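You operate a simulated robot arm through the tools that you are given. There is no shell and no other tool. Be economical: measure what you need, move in short steps, check, and stop when the job is done.

The job below is to be done with a simulated two-armed robot. You get a single attempt, and the scene is never put back.

JOB
Take the cap off the white bottle and lay it down on the top of the low table. Put the 6 steel block from the top of the steel bench on the red sachet and the 8 steel block on top of the blue label roll. Put two of the cork pads from the top of the steel bench on the top of the low table. Take the yellow pad and leave it on top of the marks card. Take the brown can labelled "OAK" from the top of the steel bench and put it on the ledge of the grey board. Any order will do. Set down upright: steel block, yellow pad, brown can.

Only the result counts: the job must be done as asked and must still hold three seconds after the hand-in. Knocking over, shifting, dropping, spilling or breaking anything else fails it. Lids that push on must go on centred and level and be pressed home; caps that screw on are set level and turned clockwise until they are tight.

ROBOT AND FRAMES
Two 6-joint arms with two-finger grippers on one trunk, on a base that drives. Base frame: it is fixed to the floor where the robot stands at the start and does not move with it; the origin is under the middle of the robot, x ahead of it, y to its left, z up. Lengths are in mm, angles in degrees, forces in N, time in s.
The left shoulder is at the start at [70, 176, 765], the right one opposite. With the tool pointing down near the work surface each hand reaches from about 460 to 800 mm from the robot's upright axis, wherever it stands, measured 20 degrees to its own side. Places, roughly: blue label roll (6x6x5 cm) [-3100, 1800, 900]; brown can [-3750, 2500, 1000]; cork pad (4x4x3 cm) [-3500, 2300, 900]; ledge of the grey board (36x20 cm) [-1320, -300, 780]; marks card [-3000, 2000, 750]; red sachet [-2500, 1000, 750]; steel block [-2750, 1250, 750]; top of the low table [400, 800, 400]; white bottle [750, 0, 500]; yellow pad (6x6x6 cm) [-3600, 2400, 900]. Payload 2.45 kg a hand.
The tool frame of a hand sits at the grasp point between the pads (the TCP): z along the fingers, y along the line on which they close. The tips reach 26 mm beyond it. The gripper opens to 96 mm. The gripper's body begins 69 mm behind the TCP.
Orientation is that of the tool frame in the base frame, as [roll, pitch, yaw] about the fixed x, y, z axes, in that order (R = Rz(yaw) Ry(pitch) Rx(roll)). With the fingers straight down and closing along the base's y, the tool's x points along the base's -x, its y along +y and its z along -z.

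CONTROLS
- The arms move only by the tool drive_tool. It takes "left_plan", "right_plan" or both (then of equal length, played together; a hand with none holds still); each is one flat list of numbers, 6 for each row, row after row: the shift along the base's x, y, z in units of 400 mm (1.0 is 400 mm), then the turn, a rotation vector about the base's x, y, z in units of 120 degrees (1.0 is 120 degrees). In form: [tx, ty, tz, rx, ry, rz, tx, ty, tz, rx, ry, rz, ...]. A call has 1 to 8 rows; each row is the pose to reach, as a shift and turn from the pose commanded when the call began. "left_jaw" and "right_jaw" are, for a hand that has rows, the closure, from 0 (fully open) to 1 (shut), set as the call begins (left out, the last holds). A call with a number of a shift or a turn outside -1 to 1 is refused whole. Each row takes 0.2 s and may step no farther than 50 mm and 8.6 degrees from the row before; otherwise, or with a gripper value out of range, the whole call is refused. Where a pose cannot be reached the arm comes as near as it can. A force on the tool above 40 N (or 10 N above the force at the start of the call, whichever is more), or a blocked arm, ends the call early, and 0.2 s more pass. The fingers move at their own pace and stop on an object; they squeeze with about 31 N. The grip force told is the motor's: it shows also when the fingers shut on nothing. Time passes only in rows, and 0.2 s behind the last, so rows that repeat a pose let the fingers close. It gives the time, the measured TCP pose, the force on the tool (base axes), the opening and the grip force at its end, in the units of the frame above (readings bear some noise), with the torque about the TCP (base axes, N m) and any sound that the robot's microphone picked up.
- Cameras (640 x 400 px; columns grow to the right, rows downward): "scene" is now at [148, 16.8, 1091]; the picture's right is [0.15, -0.99, 0.00], its down [-0.57, -0.08, -0.82] and it looks along [0.81, 0.12, -0.57] (base axes); focal length 272 px, centre (320, 200). "left" rides on the left gripper at [82, -3, -98] in its tool frame; the picture's right is [0.04, 1.00, 0.00], its down [-0.73, 0.03, -0.68] and it looks along [-0.68, 0.03, 0.73] (tool axes); focal length 256 px, centre (320, 200). "right" rides on the right gripper at [82, 3, -98] in its tool frame; the picture's right is [-0.04, 1.00, 0.00], its down [-0.73, -0.03, -0.68] and it looks along [-0.68, -0.03, 0.73] (tool axes); focal length 256 px, centre (320, 200). There is no depth. A picture from a camera that has moved, and an enlarged one, comes with that camera's place and axes in the base frame and with its lens. The place of the scene camera against the robot may be out by one fixed shift of up to 18 mm in any direction.
- get_image(camera): a new picture of that camera. No time passes.
- lift_body(by): slides the trunk up (or, below 0, down) by that many mm; the arms and the scene camera ride with it, the base frame stays. It gives what a move gives, with no picture.
- roll_base(legs): drives the robot by 1 to 6 legs, each [ahead, left, turn to the left] in mm, mm and degrees, along the robot's own axes; the way and the turn of a leg run together, so that a leg with both is an arc; at most 1500 mm and 180 degrees a leg. The arms and the cameras ride along, it lands a little off, and it stops where it bumps. It gives what a move gives.
- turn_head(pan, tilt): turns the head with the scene camera to pan (to the left, within 86 degrees either way) and tilt (down, from -29 to 69), counted from straight ahead of the robot. It gives what a move gives.
- enlarge(camera, box): a new picture of the part [left, top, right, bottom] of that camera's present view, enlarged. No time passes.
- hand_in(): hands the job in; it is judged then, once.

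Go step by step. Nothing tells you exact positions but the pictures and the camera data: compare them with the known pose of the tool, close in by small moves and look again before you grip or let go. The budget is 196 turns and 172 pictures, counting those below and the enlarged ones. Unless the task says otherwise, let go and move clear before handing in.

The tools are called after ">>>" as a command line: name --argument value ..., lists and objects as JSON in quotes. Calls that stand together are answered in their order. drive_tool: Moves the arms, as the interface text tells. Its arguments: {"type":"object","properties":{"left_plan":{"type":"array","items":{"type":"number"}},"left_jaw":{"type":"number"},"right_plan":{"type":"array","items":{"type":"number"}},"right_jaw":{"type":"number"}},"required":[]} The other tools are called the same way: lift_body (by) slides the trunk up or down; roll_base (legs) drives the base; turn_head (pan, tilt) turns the head that bears the scene camera; get_image (camera) takes a picture; enlarge (camera, box) takes an enlarged picture of a part of a camera's view; hand_in () hands the job in.

At the start:

```text
time: 0.0
left_eef_pos: [536.7, 354.8, 792.3]
left_tool_rot: [-180.0, 0.0, 180.0]
left_contact_force: [0.2, 0.0, 0.1]
left_ft_torque: [0.04, -0.01, 0.0]
left_width: 96.2
left_grasp_force: 0.1
right_eef_pos: [497.3, -202.5, 815.3]
right_tool_rot: [-180.0, -0.1, 180.0]
right_contact_force: [0.0, -0.3, -0.9]
right_ft_torque: [-0.02, 0.0, -0.01]
right_width: 96.1
right_grasp_force: 0.1
trunk travel left (down, up): [-250.0, 590.0]
robot x, y, heading: [-1.2, 2.0, -0.1]
head pan, tilt: [8.4, 34.9]
```

scene: 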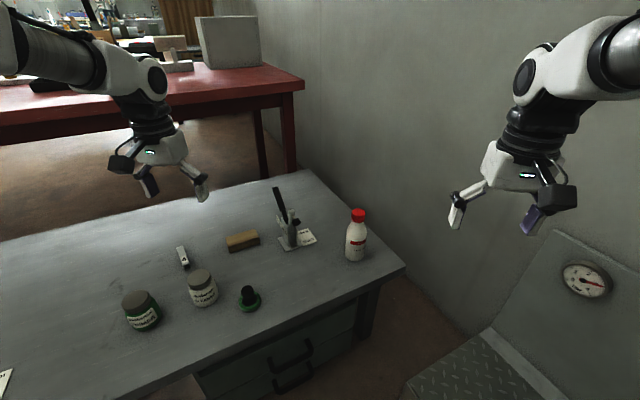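
right: 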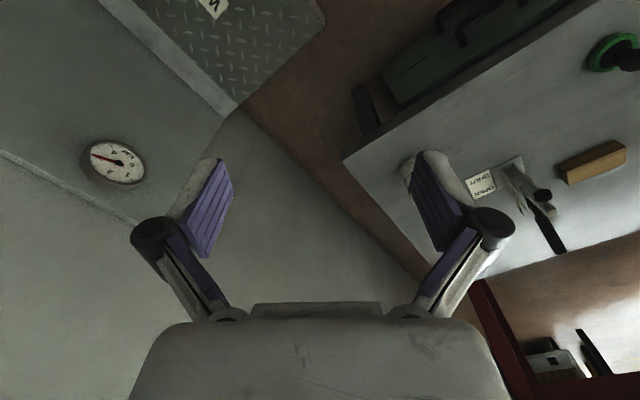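
left: 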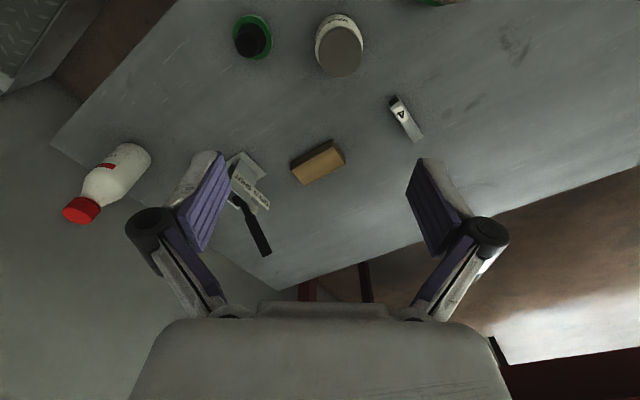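

The white bottle with its red cap stands at the right end of the table ahead. I'll look closer at it and the table first.

>>> enlarge --camera "scene" --box '[220, 160, 420, 285]'

>>> turn_head --pan 70 --tilt 20

>>> get_image --camera "scene"

```text
3.20 times, centred on (320, 222) of scene
camera zoom: at [148.0, 16.8, 1091.0], right [0.15, -0.99, 0.0], down [-0.57, -0.08, -0.82], along [0.81, 0.12, -0.57], focal length 870 px, centre (320, 128)
```

zoom: 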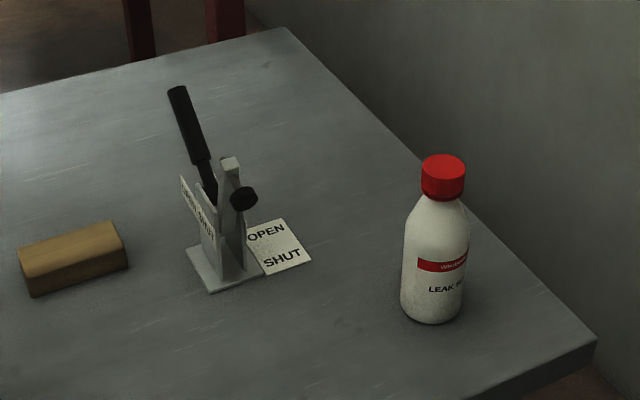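

```text
time: 1.3
left_eef_pos: [538.0, 356.7, 792.3]
left_tool_rot: [-180.0, 0.1, 180.0]
left_contact_force: [0.2, 1.1, -0.6]
left_ft_torque: [-0.01, -0.02, 0.01]
left_width: 95.9
left_grasp_force: 0.1
right_eef_pos: [497.7, -201.8, 816.4]
right_tool_rot: [180.0, 0.0, 179.9]
right_contact_force: [-1.3, 0.2, 0.2]
right_ft_torque: [-0.01, -0.02, 0.0]
right_width: 96.2
right_grasp_force: 0.0
trunk travel left (down, up): [-250.0, 590.0]
robot x, y, heading: [-0.3, -3.1, 0.2]
head pan, tilt: [70.0, 20.0]
```

```text
167 pictures are left
camera scene: at [92.8, 91.3, 1114.7], right [0.94, -0.34, 0.0], down [-0.12, -0.32, -0.94], along [0.32, 0.88, -0.34], focal length 272 px, centre (320, 200)
```

scene: 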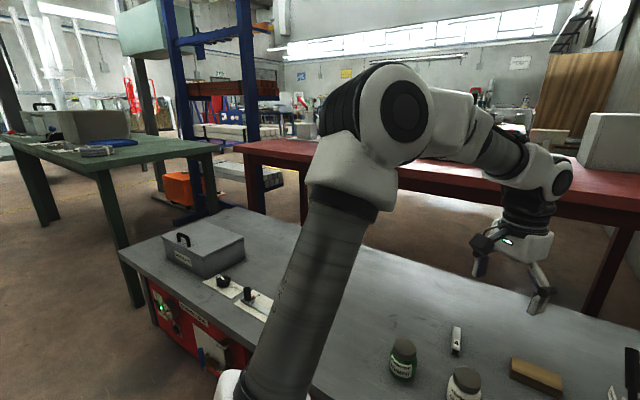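

The low table is the grey table ahead, angled about 39 degrees to me. I'll check the clearance between my base and its edge before driving closer.

>>> turn_head --pan 0 --tilt 69

>>> get_image --camera "scene"

>>> turn_head --pan -60 --tilt 40

>>> get_image --camera "scene"

```text
time: 2.7
left_eef_pos: [537.1, 356.0, 791.4]
left_tool_rot: [180.0, -0.1, 180.0]
left_contact_force: [-0.1, 0.9, -0.8]
left_ft_torque: [0.0, 0.01, 0.01]
left_width: 95.8
left_grasp_force: 0.0
right_eef_pos: [498.7, -201.8, 816.6]
right_tool_rot: [180.0, 0.0, -180.0]
right_contact_force: [-0.7, 0.3, -0.5]
right_ft_torque: [0.03, -0.03, 0.0]
right_width: 95.8
right_grasp_force: 0.0
trunk travel left (down, up): [-250.0, 590.0]
robot x, y, heading: [3.9, -0.4, -0.0]
head pan, tilt: [0.0, 68.8]
```

```text
166 pictures are left
camera scene: at [116.8, 3.9, 1047.2], right [0.0, -1.0, 0.0], down [-0.93, 0.0, -0.36], along [0.36, 0.0, -0.93], focal length 272 px, centre (320, 200)
```

scene: 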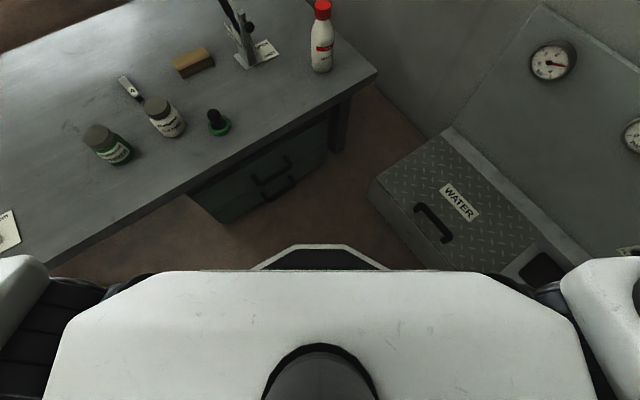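

```text
time: 4.0
left_eef_pos: [536.9, 357.6, 791.5]
left_tool_rot: [-180.0, 0.1, -179.9]
left_contact_force: [0.4, -0.5, -0.6]
left_ft_torque: [0.01, 0.0, -0.04]
left_width: 95.9
left_grasp_force: 0.0
right_eef_pos: [496.9, -201.6, 817.3]
right_tool_rot: [180.0, 0.0, -179.9]
right_contact_force: [-0.5, 0.4, 0.2]
right_ft_torque: [0.04, -0.02, 0.0]
right_width: 95.9
right_grasp_force: 0.1
trunk travel left (down, up): [-250.0, 590.0]
robot x, y, heading: [3.4, 1.9, -0.1]
head pan, tilt: [-60.0, 40.0]
```

```text
165 pictures are left
camera scene: at [103.4, -69.7, 1083.3], right [-0.87, -0.5, 0.0], down [-0.32, 0.56, -0.77], along [0.38, -0.66, -0.64], focal length 272 px, centre (320, 200)
```

scene: 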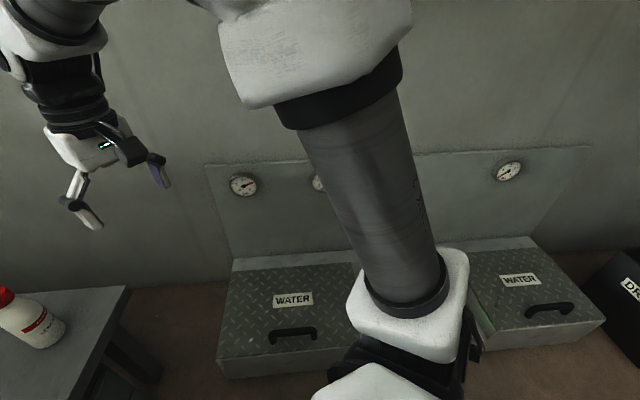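

There's room for about 120 mm ahead. I'll drive that, then look at the bottle again.

>>> roll_base --legs '[[120, 0, 0]]'

>>> turn_head --pan 0 --tilt 40

>>> get_image --camera "scene"

>>> get_image --camera "left"

>>> get_image --camera "right"

```text
time: 5.3
left_eef_pos: [656.8, 357.0, 790.3]
left_tool_rot: [179.9, 0.0, -179.9]
left_contact_force: [0.2, -0.5, -0.1]
left_ft_torque: [-0.02, 0.05, 0.02]
left_width: 95.9
left_grasp_force: 0.0
right_eef_pos: [619.0, -201.7, 816.4]
right_tool_rot: [-180.0, 0.0, -180.0]
right_contact_force: [0.6, 0.8, -0.5]
right_ft_torque: [-0.04, 0.01, 0.0]
right_width: 96.2
right_grasp_force: 0.0
trunk travel left (down, up): [-250.0, 590.0]
robot x, y, heading: [115.5, 3.5, 0.1]
head pan, tilt: [-60.0, 40.0]
```

```text
time: 6.6
left_eef_pos: [656.0, 357.4, 791.5]
left_tool_rot: [180.0, 0.1, -179.8]
left_contact_force: [-0.4, -0.3, 0.2]
left_ft_torque: [0.0, -0.01, 0.02]
left_width: 95.9
left_grasp_force: 0.0
right_eef_pos: [617.4, -202.3, 815.4]
right_tool_rot: [-180.0, 0.0, -180.0]
right_contact_force: [0.1, -0.4, -0.8]
right_ft_torque: [0.02, 0.02, -0.01]
right_width: 96.3
right_grasp_force: 0.0
trunk travel left (down, up): [-250.0, 590.0]
robot x, y, heading: [121.4, -1.1, 0.1]
head pan, tilt: [0.0, 40.0]
```

```text
164 pictures are left
camera scene: at [266.0, 4.1, 1083.3], right [0.0, -1.0, 0.0], down [-0.64, 0.0, -0.77], along [0.77, 0.0, -0.64], focal length 272 px, centre (320, 200)
```

scene: 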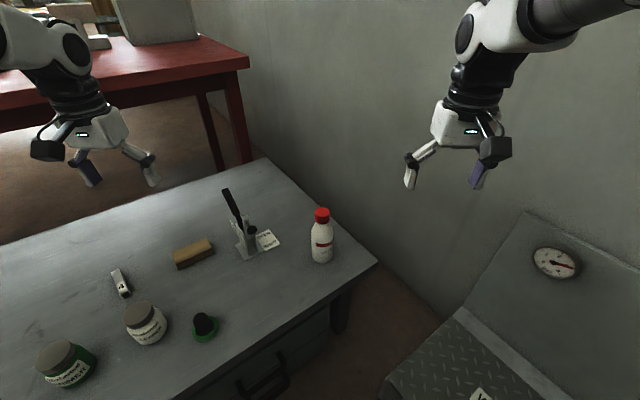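

```text
163 pictures are left
camera left: at [576.3, 353.1, 891.6], right [-0.04, 1.0, 0.0], down [0.73, 0.03, 0.68], along [0.68, 0.03, -0.73], focal length 256 px, centre (320, 200)
```

left: 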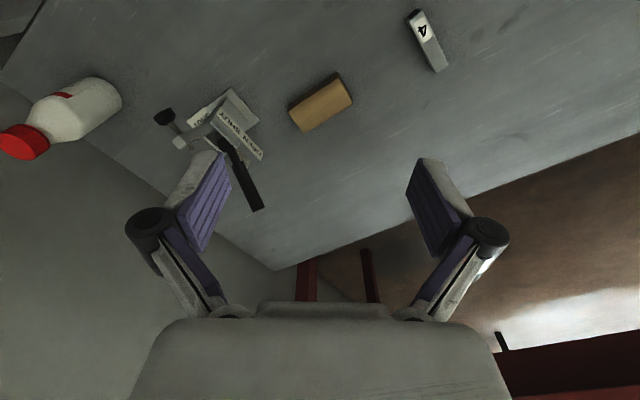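

```text
162 pictures are left
camera right: at [535.3, -198.9, 913.9], right [0.04, 1.0, 0.0], down [0.73, -0.03, 0.68], along [0.68, -0.03, -0.73], focal length 256 px, centre (320, 200)
```

right: 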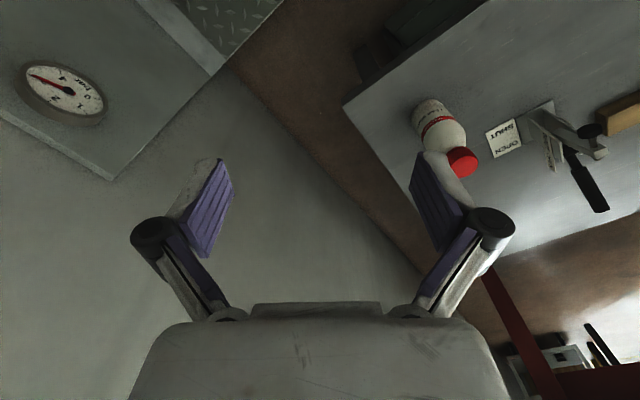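

Triangulating with both hand cameras puts the cap centre near (752, -5, 612), with the table top at about z 470. I'll tilt the left hand forward to hold the bottle's body, and start with the swing at height.

>>> drive_tool --left_plan '[-0.006, -0.08, -0.003, -0.0114, -0.0512, -0.0244, -0.0125, -0.16, -0.006, -0.0227, -0.1025, -0.0487, -0.019, -0.24, -0.009, -0.0341, -0.1537, -0.0731, -0.025, -0.32, -0.0125, -0.0455, -0.205, -0.0974, -0.031, -0.4, -0.016, -0.0568, -0.2562, -0.1218, -0.0375, -0.48, -0.019, -0.0682, -0.3074, -0.1461, -0.044, -0.56, -0.022, -0.0795, -0.3587, -0.1705, -0.05, -0.6425, -0.025, -0.0909, -0.4099, -0.1948]'

>>> get_image --camera "left"

>>> get_image --camera "scene"

```text
time: 8.4
left_eef_pos: [654.7, 105.4, 759.3]
left_tool_rot: [-174.7, 49.8, 159.6]
left_contact_force: [-0.5, 0.0, 0.2]
left_ft_torque: [0.0, 0.05, -0.03]
left_width: 95.8
left_grasp_force: 0.0
left hand out of reach, approached as far as the arm can: row 5, 6, 7, 8
right_eef_pos: [617.8, -202.7, 816.7]
right_tool_rot: [180.0, -0.2, -179.9]
right_contact_force: [-0.1, -0.1, 0.1]
right_ft_torque: [-0.01, 0.04, 0.0]
right_width: 95.8
right_grasp_force: 0.1
trunk travel left (down, up): [-250.0, 590.0]
robot x, y, heading: [123.6, 0.2, 0.2]
head pan, tilt: [0.0, 40.0]
```

```text
161 pictures are left
camera left: at [538.6, 154.8, 761.7], right [0.39, 0.92, -0.09], down [-0.01, 0.1, 0.99], along [0.92, -0.39, 0.05], focal length 256 px, centre (320, 200)
```

left: 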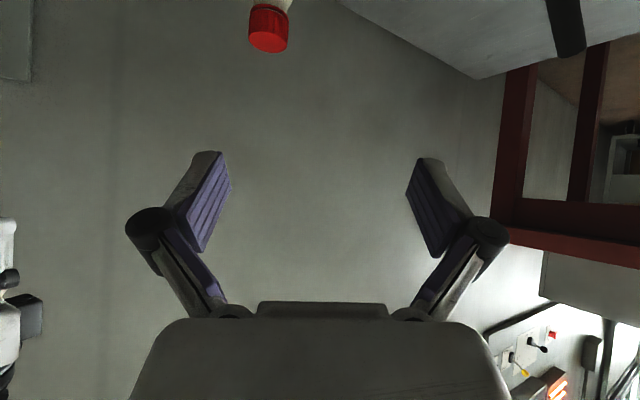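

```text
160 pictures are left
camera scene: at [264.1, -4.7, 1078.8], right [-0.11, -0.99, 0.0], down [-0.68, 0.07, -0.73], along [0.73, -0.08, -0.68], focal length 272 px, centre (320, 200)
```

scene: 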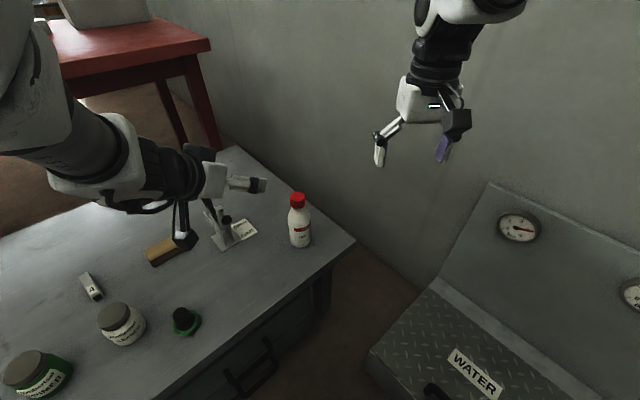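

The left hand sits a little short because the pose is folded too close to the shoulder. Going lower and farther should free it, so I'll move down to the pre-grasp.

>>> drive_tool --left_plan '[0.016, -0.034, -0.09, 0, 0, 0, 0.032, -0.067, -0.18, 0, 0, 0, 0.048, -0.1, -0.27, 0, 0, 0, 0.064, -0.134, -0.36, 0, 0, 0, 0.08, -0.1675, -0.44, 0, 0, 0]'

>>> get_image --camera "left"

>>> get_image --camera "scene"

```text
time: 9.6
left_eef_pos: [716.9, 105.2, 601.9]
left_tool_rot: [-174.8, 51.5, 161.9]
left_contact_force: [1.5, -0.3, 0.0]
left_ft_torque: [0.02, -0.02, -0.12]
left_width: 95.9
left_grasp_force: 0.0
left hand out of reach, approached as far as the arm can: row 1, 2, 3, 4, 5
right_eef_pos: [617.3, -201.8, 816.7]
right_tool_rot: [-180.0, 0.0, -179.9]
right_contact_force: [0.3, -0.2, 0.4]
right_ft_torque: [0.03, 0.0, -0.02]
right_width: 96.0
right_grasp_force: 0.1
trunk travel left (down, up): [-250.0, 590.0]
robot x, y, heading: [119.3, -1.1, 0.2]
head pan, tilt: [0.0, 40.0]
```

```text
159 pictures are left
camera left: at [598.3, 149.6, 600.2], right [0.35, 0.93, -0.09], down [-0.04, 0.11, 0.99], along [0.94, -0.35, 0.07], focal length 256 px, centre (320, 200)
```

left: 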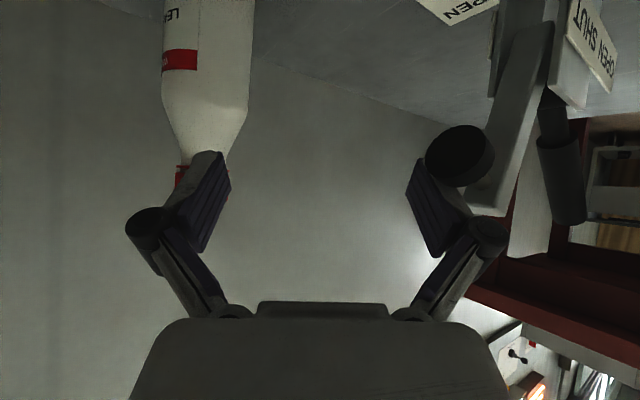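

```text
158 pictures are left
camera scene: at [266.0, 3.8, 1083.3], right [0.0, -1.0, 0.0], down [-0.64, 0.0, -0.77], along [0.77, 0.0, -0.64], focal length 272 px, centre (320, 200)
```

scene: 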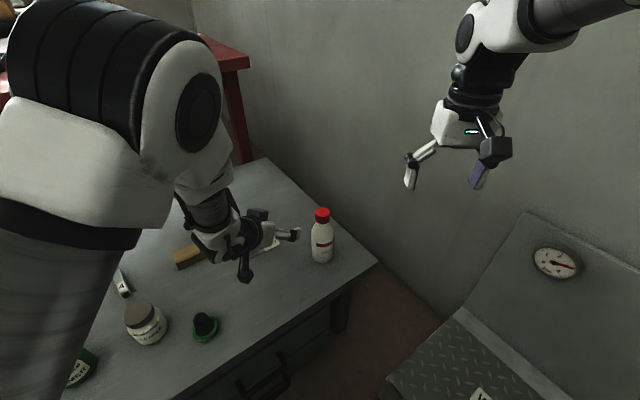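

The tilted hand needs more distance, because the wrist comes too close to me. I'll back the base up 75 mm, which also moves the hand away from the toggle clamp, and then raise the hand.

>>> roll_base --legs '[[-75, 0, 0]]'

>>> drive_tool --left_plan '[0, 0, 0.05, 0, 0, 0, 0, 0, 0.1, 0, 0, 0]'

```text
time: 10.6
left_eef_pos: [639.5, 105.2, 595.8]
left_tool_rot: [-174.7, 50.9, 161.9]
left_contact_force: [-0.4, 0.2, 0.1]
left_ft_torque: [0.01, 0.02, 0.0]
left_width: 96.2
left_grasp_force: 0.1
right_eef_pos: [543.4, -201.5, 815.7]
right_tool_rot: [180.0, 0.1, -179.9]
right_contact_force: [-0.7, 0.2, 0.5]
right_ft_torque: [-0.03, -0.07, 0.03]
right_width: 96.2
right_grasp_force: 0.1
trunk travel left (down, up): [-250.0, 590.0]
robot x, y, heading: [45.5, -0.5, 0.2]
head pan, tilt: [0.0, 40.0]
```

```text
time: 11.2
left_eef_pos: [640.6, 109.4, 634.2]
left_tool_rot: [-173.1, 50.7, 163.8]
left_contact_force: [-1.2, 1.0, 0.0]
left_ft_torque: [0.04, 0.0, 0.01]
left_width: 96.1
left_grasp_force: 0.0
right_eef_pos: [542.6, -201.5, 816.2]
right_tool_rot: [179.9, -0.1, -179.9]
right_contact_force: [-0.1, -0.3, 0.4]
right_ft_torque: [-0.01, 0.0, 0.0]
right_width: 95.8
right_grasp_force: 0.0
trunk travel left (down, up): [-250.0, 590.0]
robot x, y, heading: [45.5, -0.8, 0.1]
head pan, tilt: [0.0, 40.0]
```

The move now lands as commanded. Next I'll go to the pre-grasp 110 mm back along the approach, correcting the small roll.

>>> drive_tool --left_plan '[0.028, -0.065, 0, 0.011, -0.005, -0.01, 0.057, -0.13, -0.03, 0.022, -0.01, -0.02, 0.086, -0.196, -0.1, 0.033, -0.0154, -0.0293]'

>>> get_image --camera "left"

>>> get_image --camera "right"

```text
time: 12.0
left_eef_pos: [701.3, 79.8, 603.4]
left_tool_rot: [-177.8, 52.4, 158.5]
left_contact_force: [-0.7, -0.1, 0.3]
left_ft_torque: [0.01, -0.02, -0.02]
left_width: 95.9
left_grasp_force: 0.1
left hand out of reach, approached as far as the arm can: row 1, 2, 3
right_eef_pos: [542.8, -202.1, 815.3]
right_tool_rot: [180.0, -0.1, -179.9]
right_contact_force: [0.3, -0.8, -0.8]
right_ft_torque: [0.01, -0.04, 0.02]
right_width: 95.9
right_grasp_force: 0.1
trunk travel left (down, up): [-250.0, 590.0]
robot x, y, heading: [46.0, 3.1, 0.0]
head pan, tilt: [0.0, 40.0]
```

```text
157 pictures are left
camera left: at [584.2, 126.0, 600.8], right [0.37, 0.93, -0.05], down [-0.06, 0.08, 0.99], along [0.93, -0.37, 0.09], focal length 256 px, centre (320, 200)
```

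left: 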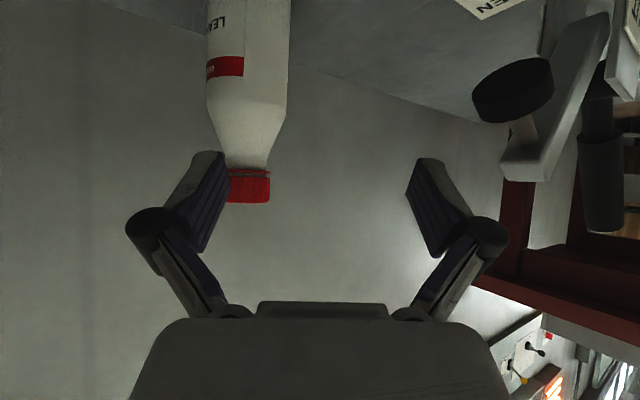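

```text
156 pictures are left
camera right: at [461.1, -199.5, 913.7], right [0.04, 1.0, 0.0], down [0.73, -0.03, 0.68], along [0.68, -0.03, -0.73], focal length 256 px, centre (320, 200)
```

right: 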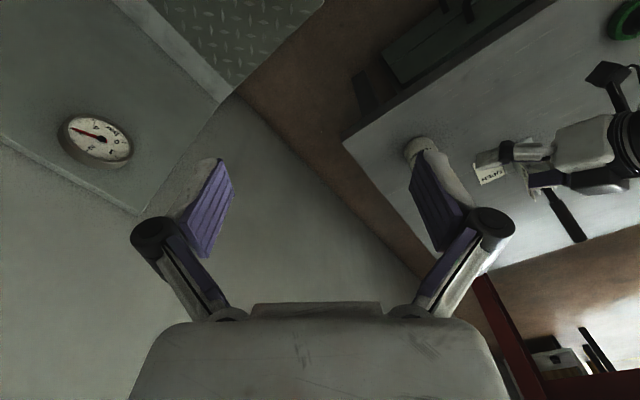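

The left arm is still too folded. Raising the trunk 200 mm adds shoulder-to-wrist distance, so I'll do that and then lower the hand to the pre-grasp.

>>> lift_body --by 200

>>> drive_tool --left_plan '[-0.05, -0.1, -0.06, 0, 0, 0, -0.06, -0.12, -0.15, 0, 0, 0, -0.06, -0.12, -0.25, 0, 0, 0, -0.06, -0.12, -0.35, 0, 0, 0, -0.065, -0.122, -0.45, 0, 0, 0, -0.065, -0.122, -0.5, 0, 0, 0]'

>>> get_image --camera "left"

>>> get_image --camera "scene"

```text
time: 14.2
left_eef_pos: [699.7, 78.7, 799.4]
left_tool_rot: [-177.7, 51.8, 158.5]
left_contact_force: [0.1, 0.7, 0.1]
left_ft_torque: [0.0, -0.02, 0.01]
left_width: 95.9
left_grasp_force: 0.0
right_eef_pos: [544.1, -201.8, 1016.3]
right_tool_rot: [180.0, 0.0, -179.9]
right_contact_force: [0.5, -0.2, -1.0]
right_ft_torque: [0.0, 0.0, 0.01]
right_width: 96.1
right_grasp_force: 0.1
trunk travel left (down, up): [-450.0, 390.0]
robot x, y, heading: [46.2, 2.9, 0.2]
head pan, tilt: [0.0, 40.0]
```

```text
refused: row 1 steps farther than a row can; nothing moved
```

```text
155 pictures are left
camera left: at [582.5, 125.7, 797.3], right [0.37, 0.93, -0.06], down [-0.05, 0.08, 1.0], along [0.93, -0.37, 0.08], focal length 256 px, centre (320, 200)
```

left: 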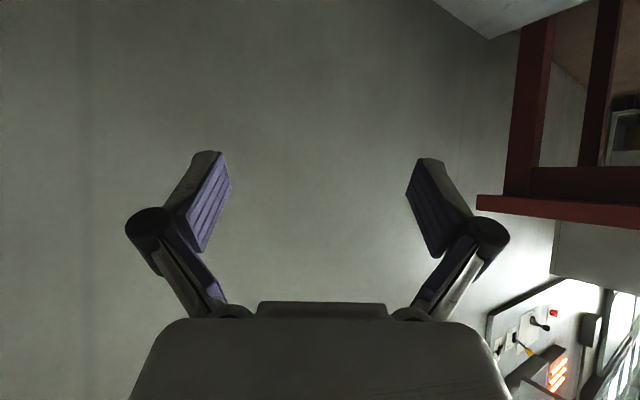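

```text
154 pictures are left
camera scene: at [191.8, 3.9, 1283.2], right [0.0, -1.0, 0.0], down [-0.64, 0.0, -0.77], along [0.77, 0.0, -0.64], focal length 272 px, centre (320, 200)
```

scene: 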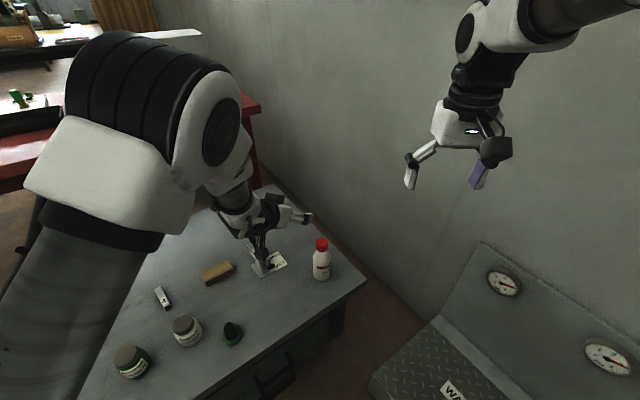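

I'll split the same descent into smaller rows.

>>> drive_tool --left_plan '[-0.02, -0.04, -0.1, 0, 0, 0, -0.04, -0.08, -0.2, 0, 0, 0, -0.06, -0.12, -0.3, 0, 0, 0, -0.062, -0.122, -0.4, 0, 0, 0, -0.062, -0.122, -0.5, 0, 0, 0]'

>>> get_image --camera "left"

>>> get_image --camera "scene"

```text
time: 15.4
left_eef_pos: [688.7, 22.8, 617.8]
left_tool_rot: [-178.1, 49.6, 153.0]
left_contact_force: [-0.3, 0.1, 0.0]
left_ft_torque: [-0.01, 0.02, 0.02]
left_width: 96.0
left_grasp_force: 0.1
left hand out of reach, approached as far as the arm can: row 1, 2, 3, 4, 5
right_eef_pos: [543.8, -201.1, 1016.4]
right_tool_rot: [180.0, -0.1, -180.0]
right_contact_force: [-0.5, 0.0, 0.3]
right_ft_torque: [0.01, 0.0, 0.0]
right_width: 96.1
right_grasp_force: 0.0
trunk travel left (down, up): [-450.0, 390.0]
robot x, y, heading: [45.3, -0.7, -0.0]
head pan, tilt: [0.0, 40.0]
```

```text
153 pictures are left
camera left: at [576.6, 79.1, 620.3], right [0.45, 0.89, -0.05], down [-0.01, 0.06, 1.0], along [0.89, -0.45, 0.04], focal length 256 px, centre (320, 200)
```

left: 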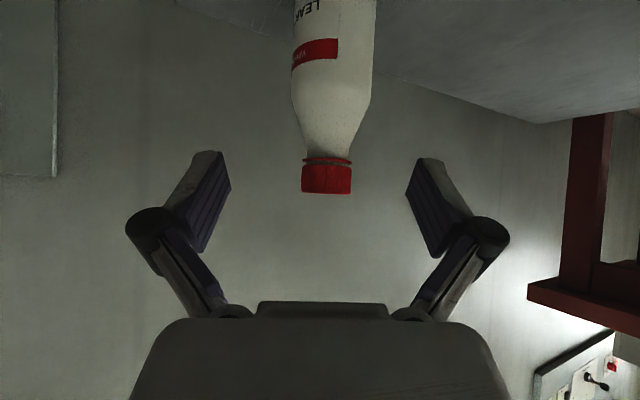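

```text
152 pictures are left
camera scene: at [192.4, 3.8, 1283.2], right [0.0, -1.0, 0.0], down [-0.64, 0.0, -0.77], along [0.77, 0.0, -0.64], focal length 272 px, centre (320, 200)
```

scene: 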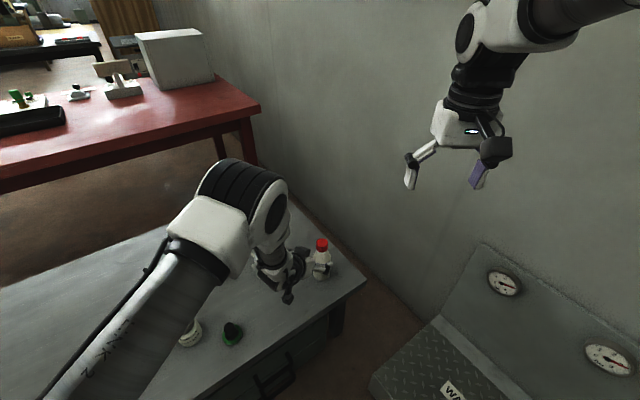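

The bottle sits centred in the left view, and this view again gives the cap at (752, -5, 610). I'll lower the left hand to body height before advancing.

>>> drive_tool --left_plan '[0, 0, -0.12, 0, 0, 0, 0.005, 0.01, -0.24, 0, 0, 0]'

>>> get_image --camera "left"

```text
time: 16.0
left_eef_pos: [695.7, 32.7, 522.7]
left_tool_rot: [-177.3, 49.5, 153.2]
left_contact_force: [-0.6, 0.5, -0.3]
left_ft_torque: [0.0, -0.04, -0.01]
left_width: 96.1
left_grasp_force: 0.0
left hand out of reach, approached as far as the arm can: row 1, 2
right_eef_pos: [544.1, -202.1, 1016.6]
right_tool_rot: [180.0, 0.1, -179.9]
right_contact_force: [1.3, -0.5, 0.5]
right_ft_torque: [-0.02, -0.01, -0.02]
right_width: 96.3
right_grasp_force: 0.1
trunk travel left (down, up): [-450.0, 390.0]
robot x, y, heading: [47.1, -1.4, 0.1]
head pan, tilt: [0.0, 40.0]
```

```text
151 pictures are left
camera left: at [583.3, 90.7, 525.7], right [0.46, 0.89, -0.06], down [-0.01, 0.07, 1.0], along [0.89, -0.46, 0.04], focal length 256 px, centre (320, 200)
```

left: 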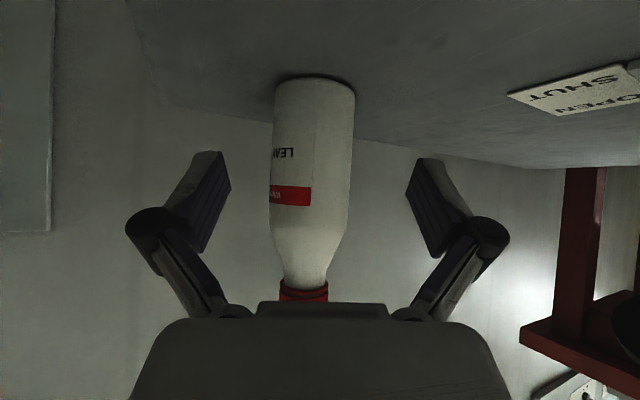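

The bottle is now between the finger lines. I'll advance so the fingers straddle the body, then check.

>>> drive_tool --left_plan '[0.07, -0.048, -0.01, 0, 0, 0, 0.14, -0.095, -0.02, 0, 0, 0]'

>>> get_image --camera "left"

>>> get_image --camera "scene"

```text
time: 16.6
left_eef_pos: [756.2, -4.8, 514.7]
left_tool_rot: [-178.1, 49.6, 153.0]
left_contact_force: [1.3, -0.4, 0.1]
left_ft_torque: [0.03, -0.03, -0.01]
left_width: 95.9
left_grasp_force: 0.0
right_eef_pos: [543.9, -201.4, 1015.3]
right_tool_rot: [-180.0, 0.1, -179.9]
right_contact_force: [0.0, -0.4, -0.6]
right_ft_torque: [0.01, 0.0, 0.02]
right_width: 96.0
right_grasp_force: 0.1
trunk travel left (down, up): [-450.0, 390.0]
robot x, y, heading: [46.7, -0.5, 0.0]
head pan, tilt: [0.0, 40.0]
```

```text
150 pictures are left
camera left: at [641.4, 52.9, 518.0], right [0.45, 0.89, -0.05], down [-0.01, 0.06, 1.0], along [0.89, -0.45, 0.04], focal length 256 px, centre (320, 200)
```

left: 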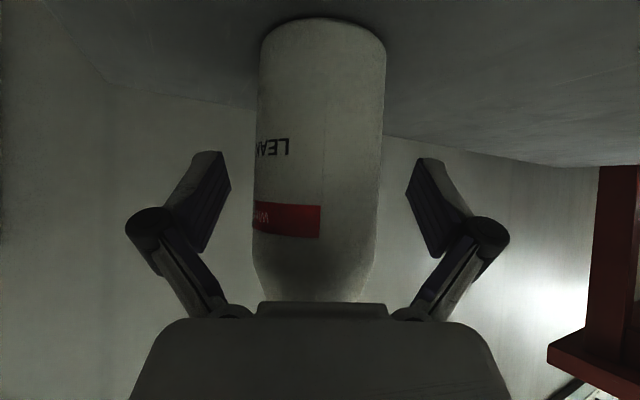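

```text
149 pictures are left
camera scene: at [191.7, 3.9, 1283.3], right [0.0, -1.0, 0.0], down [-0.64, 0.0, -0.77], along [0.77, 0.0, -0.64], focal length 272 px, centre (320, 200)
```

scene: 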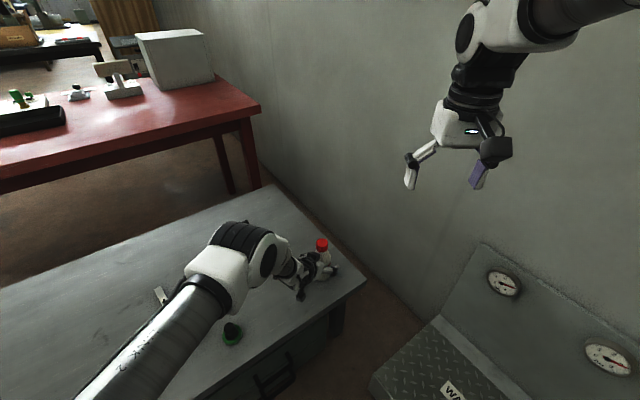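

The bottle body is centred between the fingers. I'll close the left gripper on it.

>>> drive_tool --left_plan '[0, 0, 0, 0, 0, 0, 0, 0, 0, 0, 0, 0, 0, 0, 0, 0, 0, 0]' --left_jaw 1

>>> get_image --camera "right"

```text
time: 17.4
left_eef_pos: [753.9, -3.7, 516.0]
left_tool_rot: [-178.3, 49.7, 152.9]
left_contact_force: [3.0, -0.7, 4.4]
left_ft_torque: [0.08, -0.21, -0.03]
left_width: 56.9
left_grasp_force: 31.1
right_eef_pos: [543.4, -201.8, 1015.9]
right_tool_rot: [-179.9, 0.0, -179.8]
right_contact_force: [-0.2, -0.7, -0.1]
right_ft_torque: [-0.01, -0.02, 0.0]
right_width: 96.4
right_grasp_force: 0.1
trunk travel left (down, up): [-450.0, 390.0]
robot x, y, heading: [43.8, -1.6, -0.1]
head pan, tilt: [0.0, 40.0]
```

```text
148 pictures are left
camera right: at [460.5, -199.2, 1114.1], right [0.04, 1.0, 0.0], down [0.73, -0.03, 0.68], along [0.68, -0.03, -0.73], focal length 256 px, centre (320, 200)
```

right: 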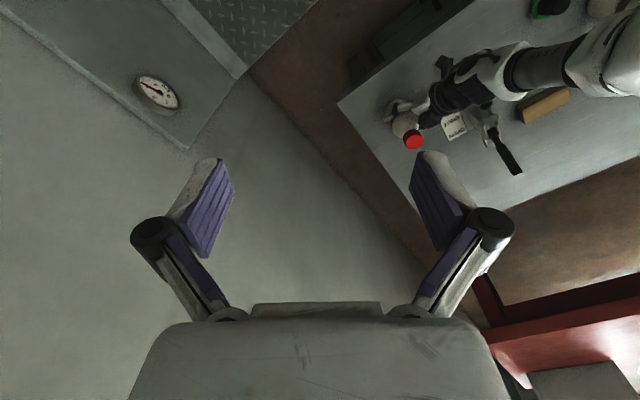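

The bottle is held, 57 mm wide. Next I bring the right hand over the cap, high first.

>>> drive_tool --right_plan '[0.0752, 0.0703, -0.04, 0, 0, 0, 0.1504, 0.1406, -0.08, 0, 0, 0, 0.2256, 0.2109, -0.12, 0, 0, 0, 0.3008, 0.2812, -0.16, 0, 0, 0, 0.376, 0.3515, -0.2, 0, 0, 0, 0.4512, 0.4218, -0.24, 0, 0, 0, 0.5265, 0.492, -0.28, 0, 0, 0, 0.5265, 0.492, -0.4, 0, 0, 0]'

>>> get_image --camera "right"

>>> get_image --camera "scene"

```text
time: 19.2
left_eef_pos: [753.0, -4.8, 514.6]
left_tool_rot: [-178.1, 49.6, 152.9]
left_contact_force: [1.2, 0.3, 2.5]
left_ft_torque: [0.01, -0.21, -0.02]
left_width: 57.2
left_grasp_force: 30.5
right_eef_pos: [752.5, -3.8, 854.9]
right_tool_rot: [180.0, -0.1, 179.9]
right_contact_force: [0.0, -0.1, -0.6]
right_ft_torque: [0.01, 0.0, 0.03]
right_width: 95.8
right_grasp_force: 0.1
right hand out of reach, approached as far as the arm can: row 7
trunk travel left (down, up): [-450.0, 390.0]
robot x, y, heading: [47.7, 0.3, 0.2]
head pan, tilt: [0.0, 40.0]
```

```text
147 pictures are left
camera right: at [671.1, -1.2, 953.2], right [0.04, 1.0, 0.0], down [0.73, -0.03, 0.68], along [0.68, -0.03, -0.73], focal length 256 px, centre (320, 200)
```

right: 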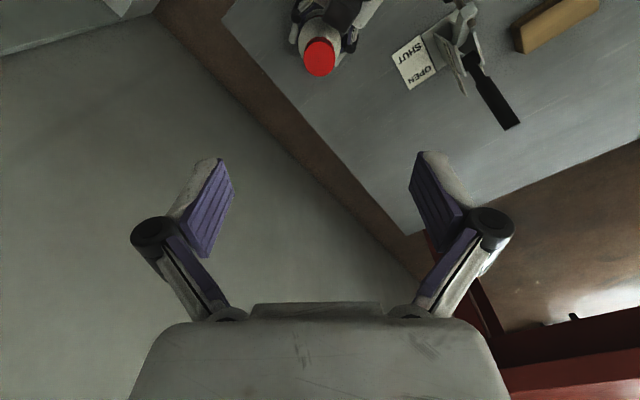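

```text
146 pictures are left
camera scene: at [191.5, 4.2, 1283.4], right [0.0, -1.0, 0.0], down [-0.64, 0.0, -0.77], along [0.77, 0.0, -0.64], focal length 272 px, centre (320, 200)
```

scene: 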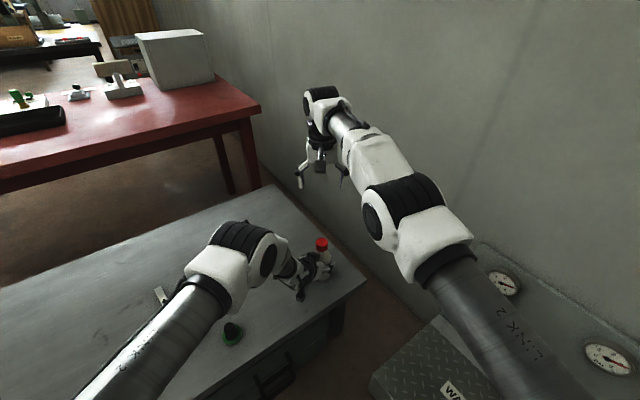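

The cap is directly below. I'll descend to just above it.

>>> drive_tool --right_plan '[0, -0.002, -0.11, 0, 0, 0, 0, -0.004, -0.22, 0, 0, 0, 0, -0.005, -0.33, 0, 0, 0, 0, -0.005, -0.43, 0, 0, 0]'

>>> get_image --camera "right"

>>> get_image --camera "scene"

```text
time: 20.2
left_eef_pos: [753.7, -3.7, 515.7]
left_tool_rot: [-178.2, 49.6, 153.0]
left_contact_force: [2.2, -0.6, 1.0]
left_ft_torque: [-0.01, -0.16, 0.04]
left_width: 57.0
left_grasp_force: 31.2
right_eef_pos: [755.8, -6.2, 684.3]
right_tool_rot: [179.9, 0.1, -179.9]
right_contact_force: [0.3, -0.4, 0.2]
right_ft_torque: [-0.01, -0.03, -0.06]
right_width: 96.1
right_grasp_force: 0.0
trunk travel left (down, up): [-450.0, 390.0]
robot x, y, heading: [41.4, -0.5, 0.1]
head pan, tilt: [0.0, 40.0]
```

```text
145 pictures are left
camera right: at [672.2, -5.0, 782.0], right [0.04, 1.0, 0.0], down [0.73, -0.03, 0.68], along [0.68, -0.03, -0.73], focal length 256 px, centre (320, 200)
```

right: 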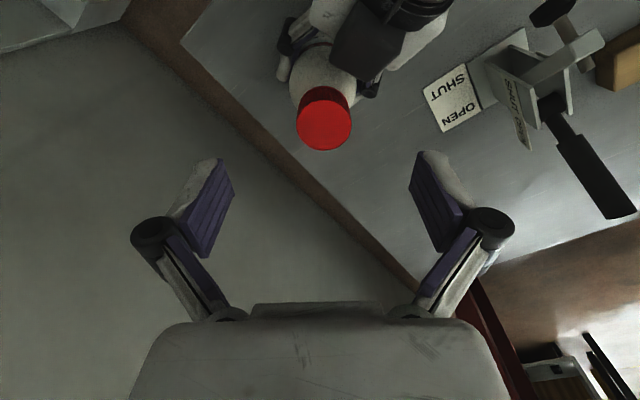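

```text
144 pictures are left
camera scene: at [191.8, 3.8, 1283.3], right [0.0, -1.0, 0.0], down [-0.64, 0.0, -0.77], along [0.77, 0.0, -0.64], focal length 272 px, centre (320, 200)
```

scene: 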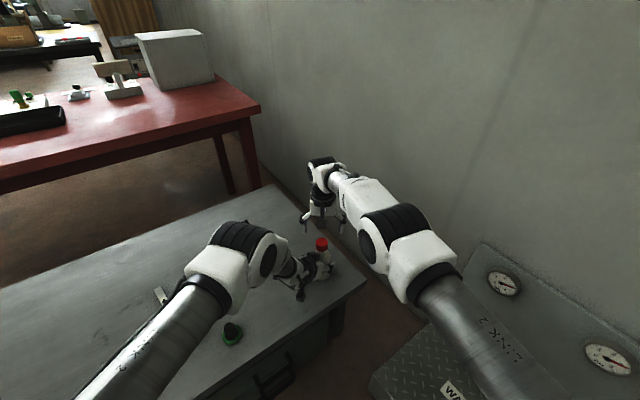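

The cap is about 33 mm across with its top near z 623. I'll lower around it and close.

>>> drive_tool --right_plan '[-0.005, 0.001, -0.08, 0, 0, 0, -0.01, 0.002, -0.16, 0, 0, 0]'

>>> get_image --camera "right"

```text
time: 20.8
left_eef_pos: [754.8, -4.5, 516.1]
left_tool_rot: [-178.2, 49.5, 153.0]
left_contact_force: [-0.3, 0.6, 1.4]
left_ft_torque: [0.05, -0.11, 0.0]
left_width: 57.3
left_grasp_force: 30.8
right_eef_pos: [748.5, -9.2, 621.2]
right_tool_rot: [-180.0, 0.0, -179.9]
right_contact_force: [0.1, 0.7, -0.5]
right_ft_torque: [0.01, -0.02, 0.02]
right_width: 96.3
right_grasp_force: 0.0
trunk travel left (down, up): [-450.0, 390.0]
robot x, y, heading: [44.3, 1.8, 0.0]
head pan, tilt: [0.0, 40.0]
```

```text
143 pictures are left
camera right: at [665.3, -6.1, 718.3], right [0.04, 1.0, 0.0], down [0.73, -0.03, 0.68], along [0.68, -0.03, -0.73], focal length 256 px, centre (320, 200)
```

right: 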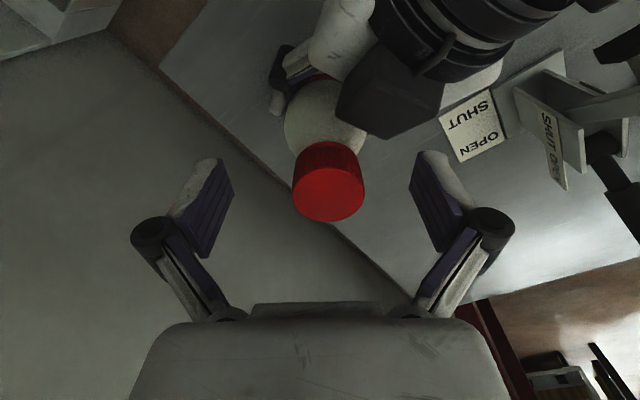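

>>> drive_tool --right_plan '[0.01, 0.007, -0.015, 0, 0, 0]'

>>> drive_tool --right_plan '[0, 0, 0, 0, 0, 0, 0, 0, 0, 0, 0, 0, 0, 0, 0, 0, 0, 0]' --right_jaw 1

>>> get_image --camera "right"

```text
time: 21.2
left_eef_pos: [754.1, -3.7, 514.8]
left_tool_rot: [-178.2, 49.6, 153.0]
left_contact_force: [0.5, 0.3, 1.2]
left_ft_torque: [0.03, -0.14, 0.02]
left_width: 56.9
left_grasp_force: 30.6
right_eef_pos: [747.6, -9.1, 616.4]
right_tool_rot: [179.9, 0.1, -179.9]
right_contact_force: [0.3, -0.2, 0.1]
right_ft_torque: [-0.02, 0.01, -0.04]
right_width: 95.8
right_grasp_force: 0.0
right hand out of reach, approached as far as the arm can: row 1
trunk travel left (down, up): [-450.0, 390.0]
robot x, y, heading: [46.5, -2.5, -0.0]
head pan, tilt: [0.0, 40.0]
```

```text
time: 22.0
left_eef_pos: [754.1, -4.5, 516.2]
left_tool_rot: [-178.2, 49.6, 152.8]
left_contact_force: [0.9, -22.2, -3.8]
left_ft_torque: [1.18, -0.02, -0.05]
left_width: 57.4
left_grasp_force: 31.3
right_eef_pos: [748.0, -8.6, 617.1]
right_tool_rot: [180.0, 0.1, -179.8]
right_contact_force: [-2.1, 19.7, 11.5]
right_ft_torque: [0.43, -0.06, 0.15]
right_width: 35.8
right_grasp_force: 30.9
trunk travel left (down, up): [-450.0, 390.0]
robot x, y, heading: [43.0, 3.6, 0.1]
head pan, tilt: [0.0, 40.0]
```

```text
142 pictures are left
camera right: at [664.1, -5.9, 715.5], right [0.04, 1.0, 0.0], down [0.73, -0.03, 0.68], along [0.68, -0.02, -0.73], focal length 256 px, centre (320, 200)
```

right: 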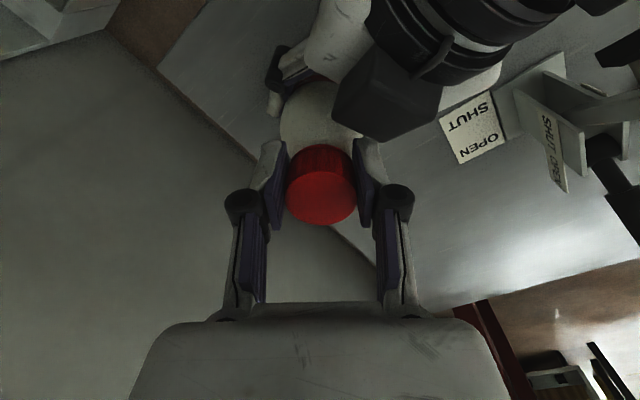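

The cap is gripped, with a sideways load of about 20 N because my hand sits about 4 mm to the right of its axis. I'll nudge the hand to relieve that.

>>> drive_tool --right_plan '[0.005, 0.01, 0, 0, 0, 0, 0.008, 0.012, 0, 0, 0, 0]'

```text
time: 22.6
left_eef_pos: [753.4, -4.6, 515.1]
left_tool_rot: [-178.3, 49.6, 152.9]
left_contact_force: [-13.0, -19.1, 2.2]
left_ft_torque: [0.89, -0.83, -0.13]
left_width: 57.6
left_grasp_force: 30.7
right_eef_pos: [746.6, -7.9, 616.9]
right_tool_rot: [-180.0, 0.1, -180.0]
right_contact_force: [12.1, 16.9, 4.6]
right_ft_torque: [0.39, -0.37, 0.16]
right_width: 35.6
right_grasp_force: 30.5
right hand out of reach, approached as far as the arm can: row 1, 2
trunk travel left (down, up): [-450.0, 390.0]
robot x, y, heading: [47.3, 1.3, -0.2]
head pan, tilt: [0.0, 40.0]
```

The right arm is at its reach limit. I'll release, lift clear, and turn the base about 15 degrees left, which brings the right shoulder closer and gives the left more room.

>>> drive_tool --right_plan '[0, 0, 0, 0, 0, 0, 0, 0, 0, 0, 0, 0, -0.01, -0.005, 0.1, 0, 0, 0, -0.02, -0.005, 0.2, 0, 0, 0, -0.03, -0.01, 0.3, 0, 0, 0]' --right_jaw 0

>>> drive_tool --left_plan '[0, 0, 0, 0, 0, 0, 0, 0, 0, 0, 0, 0, -0.07, 0.045, 0, 0, 0, 0, -0.14, 0.09, 0.02, 0, 0, 0, -0.14, 0.09, 0.13, 0, 0, 0, -0.14, 0.09, 0.24, 0, 0, 0]' --left_jaw 0

>>> get_image --camera "scene"

```text
time: 23.0
left_eef_pos: [756.8, -0.2, 514.5]
left_tool_rot: [-178.1, 49.7, 153.6]
left_contact_force: [-19.2, 12.6, 14.4]
left_ft_torque: [-0.57, -1.38, 0.26]
left_width: 57.4
left_grasp_force: 30.6
right_eef_pos: [748.5, -18.3, 614.2]
right_tool_rot: [-179.4, -0.2, 179.5]
right_contact_force: [17.6, -12.2, -17.1]
right_ft_torque: [-0.88, -0.34, -0.66]
right_width: 81.1
right_grasp_force: 0.0
trunk travel left (down, up): [-450.0, 390.0]
robot x, y, heading: [45.5, -3.8, -0.0]
head pan, tilt: [0.0, 40.0]
stopped in row 1 (right hand): the force on the tool passed its limit at 49 N (the readings are from after the stop); the commanded pose is now the measured one
```

```text
time: 24.4
left_eef_pos: [700.1, 35.6, 613.3]
left_tool_rot: [-178.1, 49.8, 153.5]
left_contact_force: [-0.4, -0.9, -0.3]
left_ft_torque: [0.03, 0.02, 0.02]
left_width: 96.2
left_grasp_force: 0.1
right_eef_pos: [747.2, -14.7, 614.2]
right_tool_rot: [-179.5, -0.1, 179.7]
right_contact_force: [0.4, -0.4, 0.1]
right_ft_torque: [0.0, 0.0, 0.0]
right_width: 95.9
right_grasp_force: 0.1
trunk travel left (down, up): [-450.0, 390.0]
robot x, y, heading: [48.2, -1.0, 0.1]
head pan, tilt: [0.0, 40.0]
```

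```text
141 pictures are left
camera scene: at [190.7, 3.9, 1283.3], right [0.0, -1.0, 0.0], down [-0.64, 0.0, -0.77], along [0.77, 0.0, -0.64], focal length 272 px, centre (320, 200)
```

scene: 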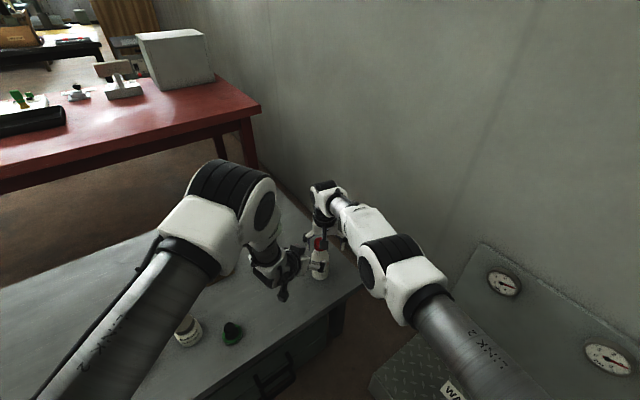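

The bottle still stands. I'll raise the right hand and check the bottle's place.

>>> drive_tool --right_plan '[-0.005, 0.015, 0.1, 0, 0, 0, -0.01, 0.015, 0.2, 0, 0, 0, -0.02, 0.01, 0.3, 0, 0, 0, -0.03, 0.0, 0.4, 0, 0, 0]'

>>> get_image --camera "left"

>>> lift_body --by 150

>>> roll_base --legs '[[0, 0, 16]]'

>>> get_image --camera "right"

```text
time: 25.4
left_eef_pos: [699.9, 35.8, 612.8]
left_tool_rot: [-178.1, 49.7, 153.5]
left_contact_force: [-0.1, 0.0, -0.5]
left_ft_torque: [-0.03, 0.01, 0.01]
left_width: 96.1
left_grasp_force: 0.1
right_eef_pos: [733.7, -15.4, 773.9]
right_tool_rot: [-179.5, -0.2, 179.8]
right_contact_force: [-0.2, 0.0, 0.1]
right_ft_torque: [-0.03, 0.0, 0.03]
right_width: 96.0
right_grasp_force: 0.1
trunk travel left (down, up): [-450.0, 390.0]
robot x, y, heading: [48.3, 1.6, -0.1]
head pan, tilt: [0.0, 40.0]
```

```text
140 pictures are left
camera left: at [587.1, 93.1, 615.6], right [0.45, 0.89, -0.05], down [-0.02, 0.07, 1.0], along [0.9, -0.44, 0.04], focal length 256 px, centre (320, 200)
```

left: 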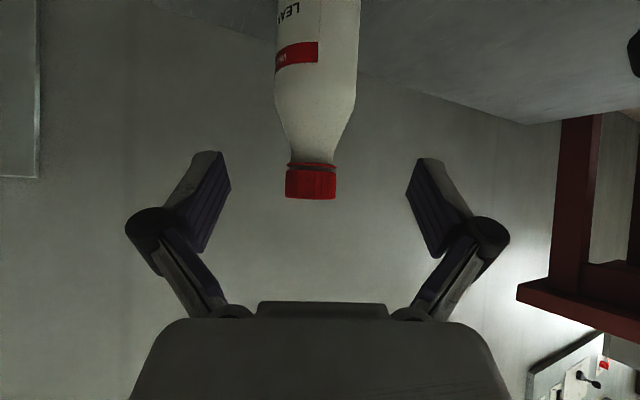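

```text
time: 27.1
left_eef_pos: [702.1, 36.0, 762.3]
left_tool_rot: [-178.1, 49.7, 153.5]
left_contact_force: [0.0, 0.5, 0.2]
left_ft_torque: [-0.01, -0.02, -0.02]
left_width: 95.7
left_grasp_force: 0.0
right_eef_pos: [736.3, -15.0, 925.4]
right_tool_rot: [-179.5, -0.2, 179.7]
right_contact_force: [-0.5, 1.0, -0.1]
right_ft_torque: [-0.02, -0.03, 0.05]
right_width: 96.1
right_grasp_force: 0.1
trunk travel left (down, up): [-600.0, 240.0]
robot x, y, heading: [45.3, -1.6, 0.2]
head pan, tilt: [0.0, 40.0]
```

```text
time: 28.5
left_eef_pos: [663.7, 218.9, 761.8]
left_tool_rot: [-177.9, 49.7, 169.9]
left_contact_force: [0.1, 0.5, -0.4]
left_ft_torque: [0.01, -0.03, -0.01]
left_width: 96.2
left_grasp_force: 0.1
right_eef_pos: [712.2, 180.3, 923.4]
right_tool_rot: [-179.4, 0.0, -164.0]
right_contact_force: [0.0, 0.2, 0.4]
right_ft_torque: [-0.01, 0.01, 0.03]
right_width: 96.0
right_grasp_force: 0.1
trunk travel left (down, up): [-600.0, 240.0]
robot x, y, heading: [46.3, 0.8, 16.3]
head pan, tilt: [0.0, 40.0]
```

```text
139 pictures are left
camera right: at [630.8, 161.2, 1022.3], right [-0.24, 0.97, -0.01], down [0.71, 0.18, 0.68], along [0.66, 0.15, -0.74], focal length 256 px, centre (320, 200)
```

right: 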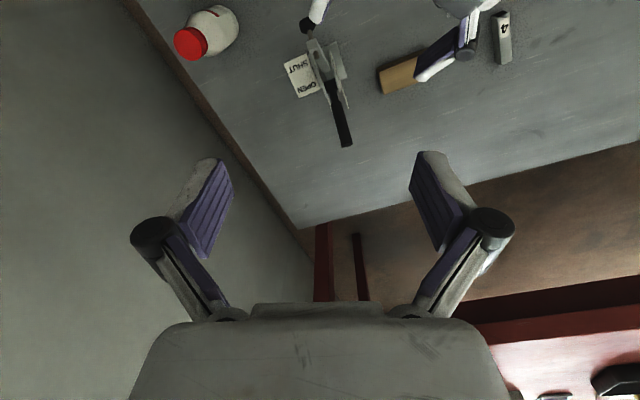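

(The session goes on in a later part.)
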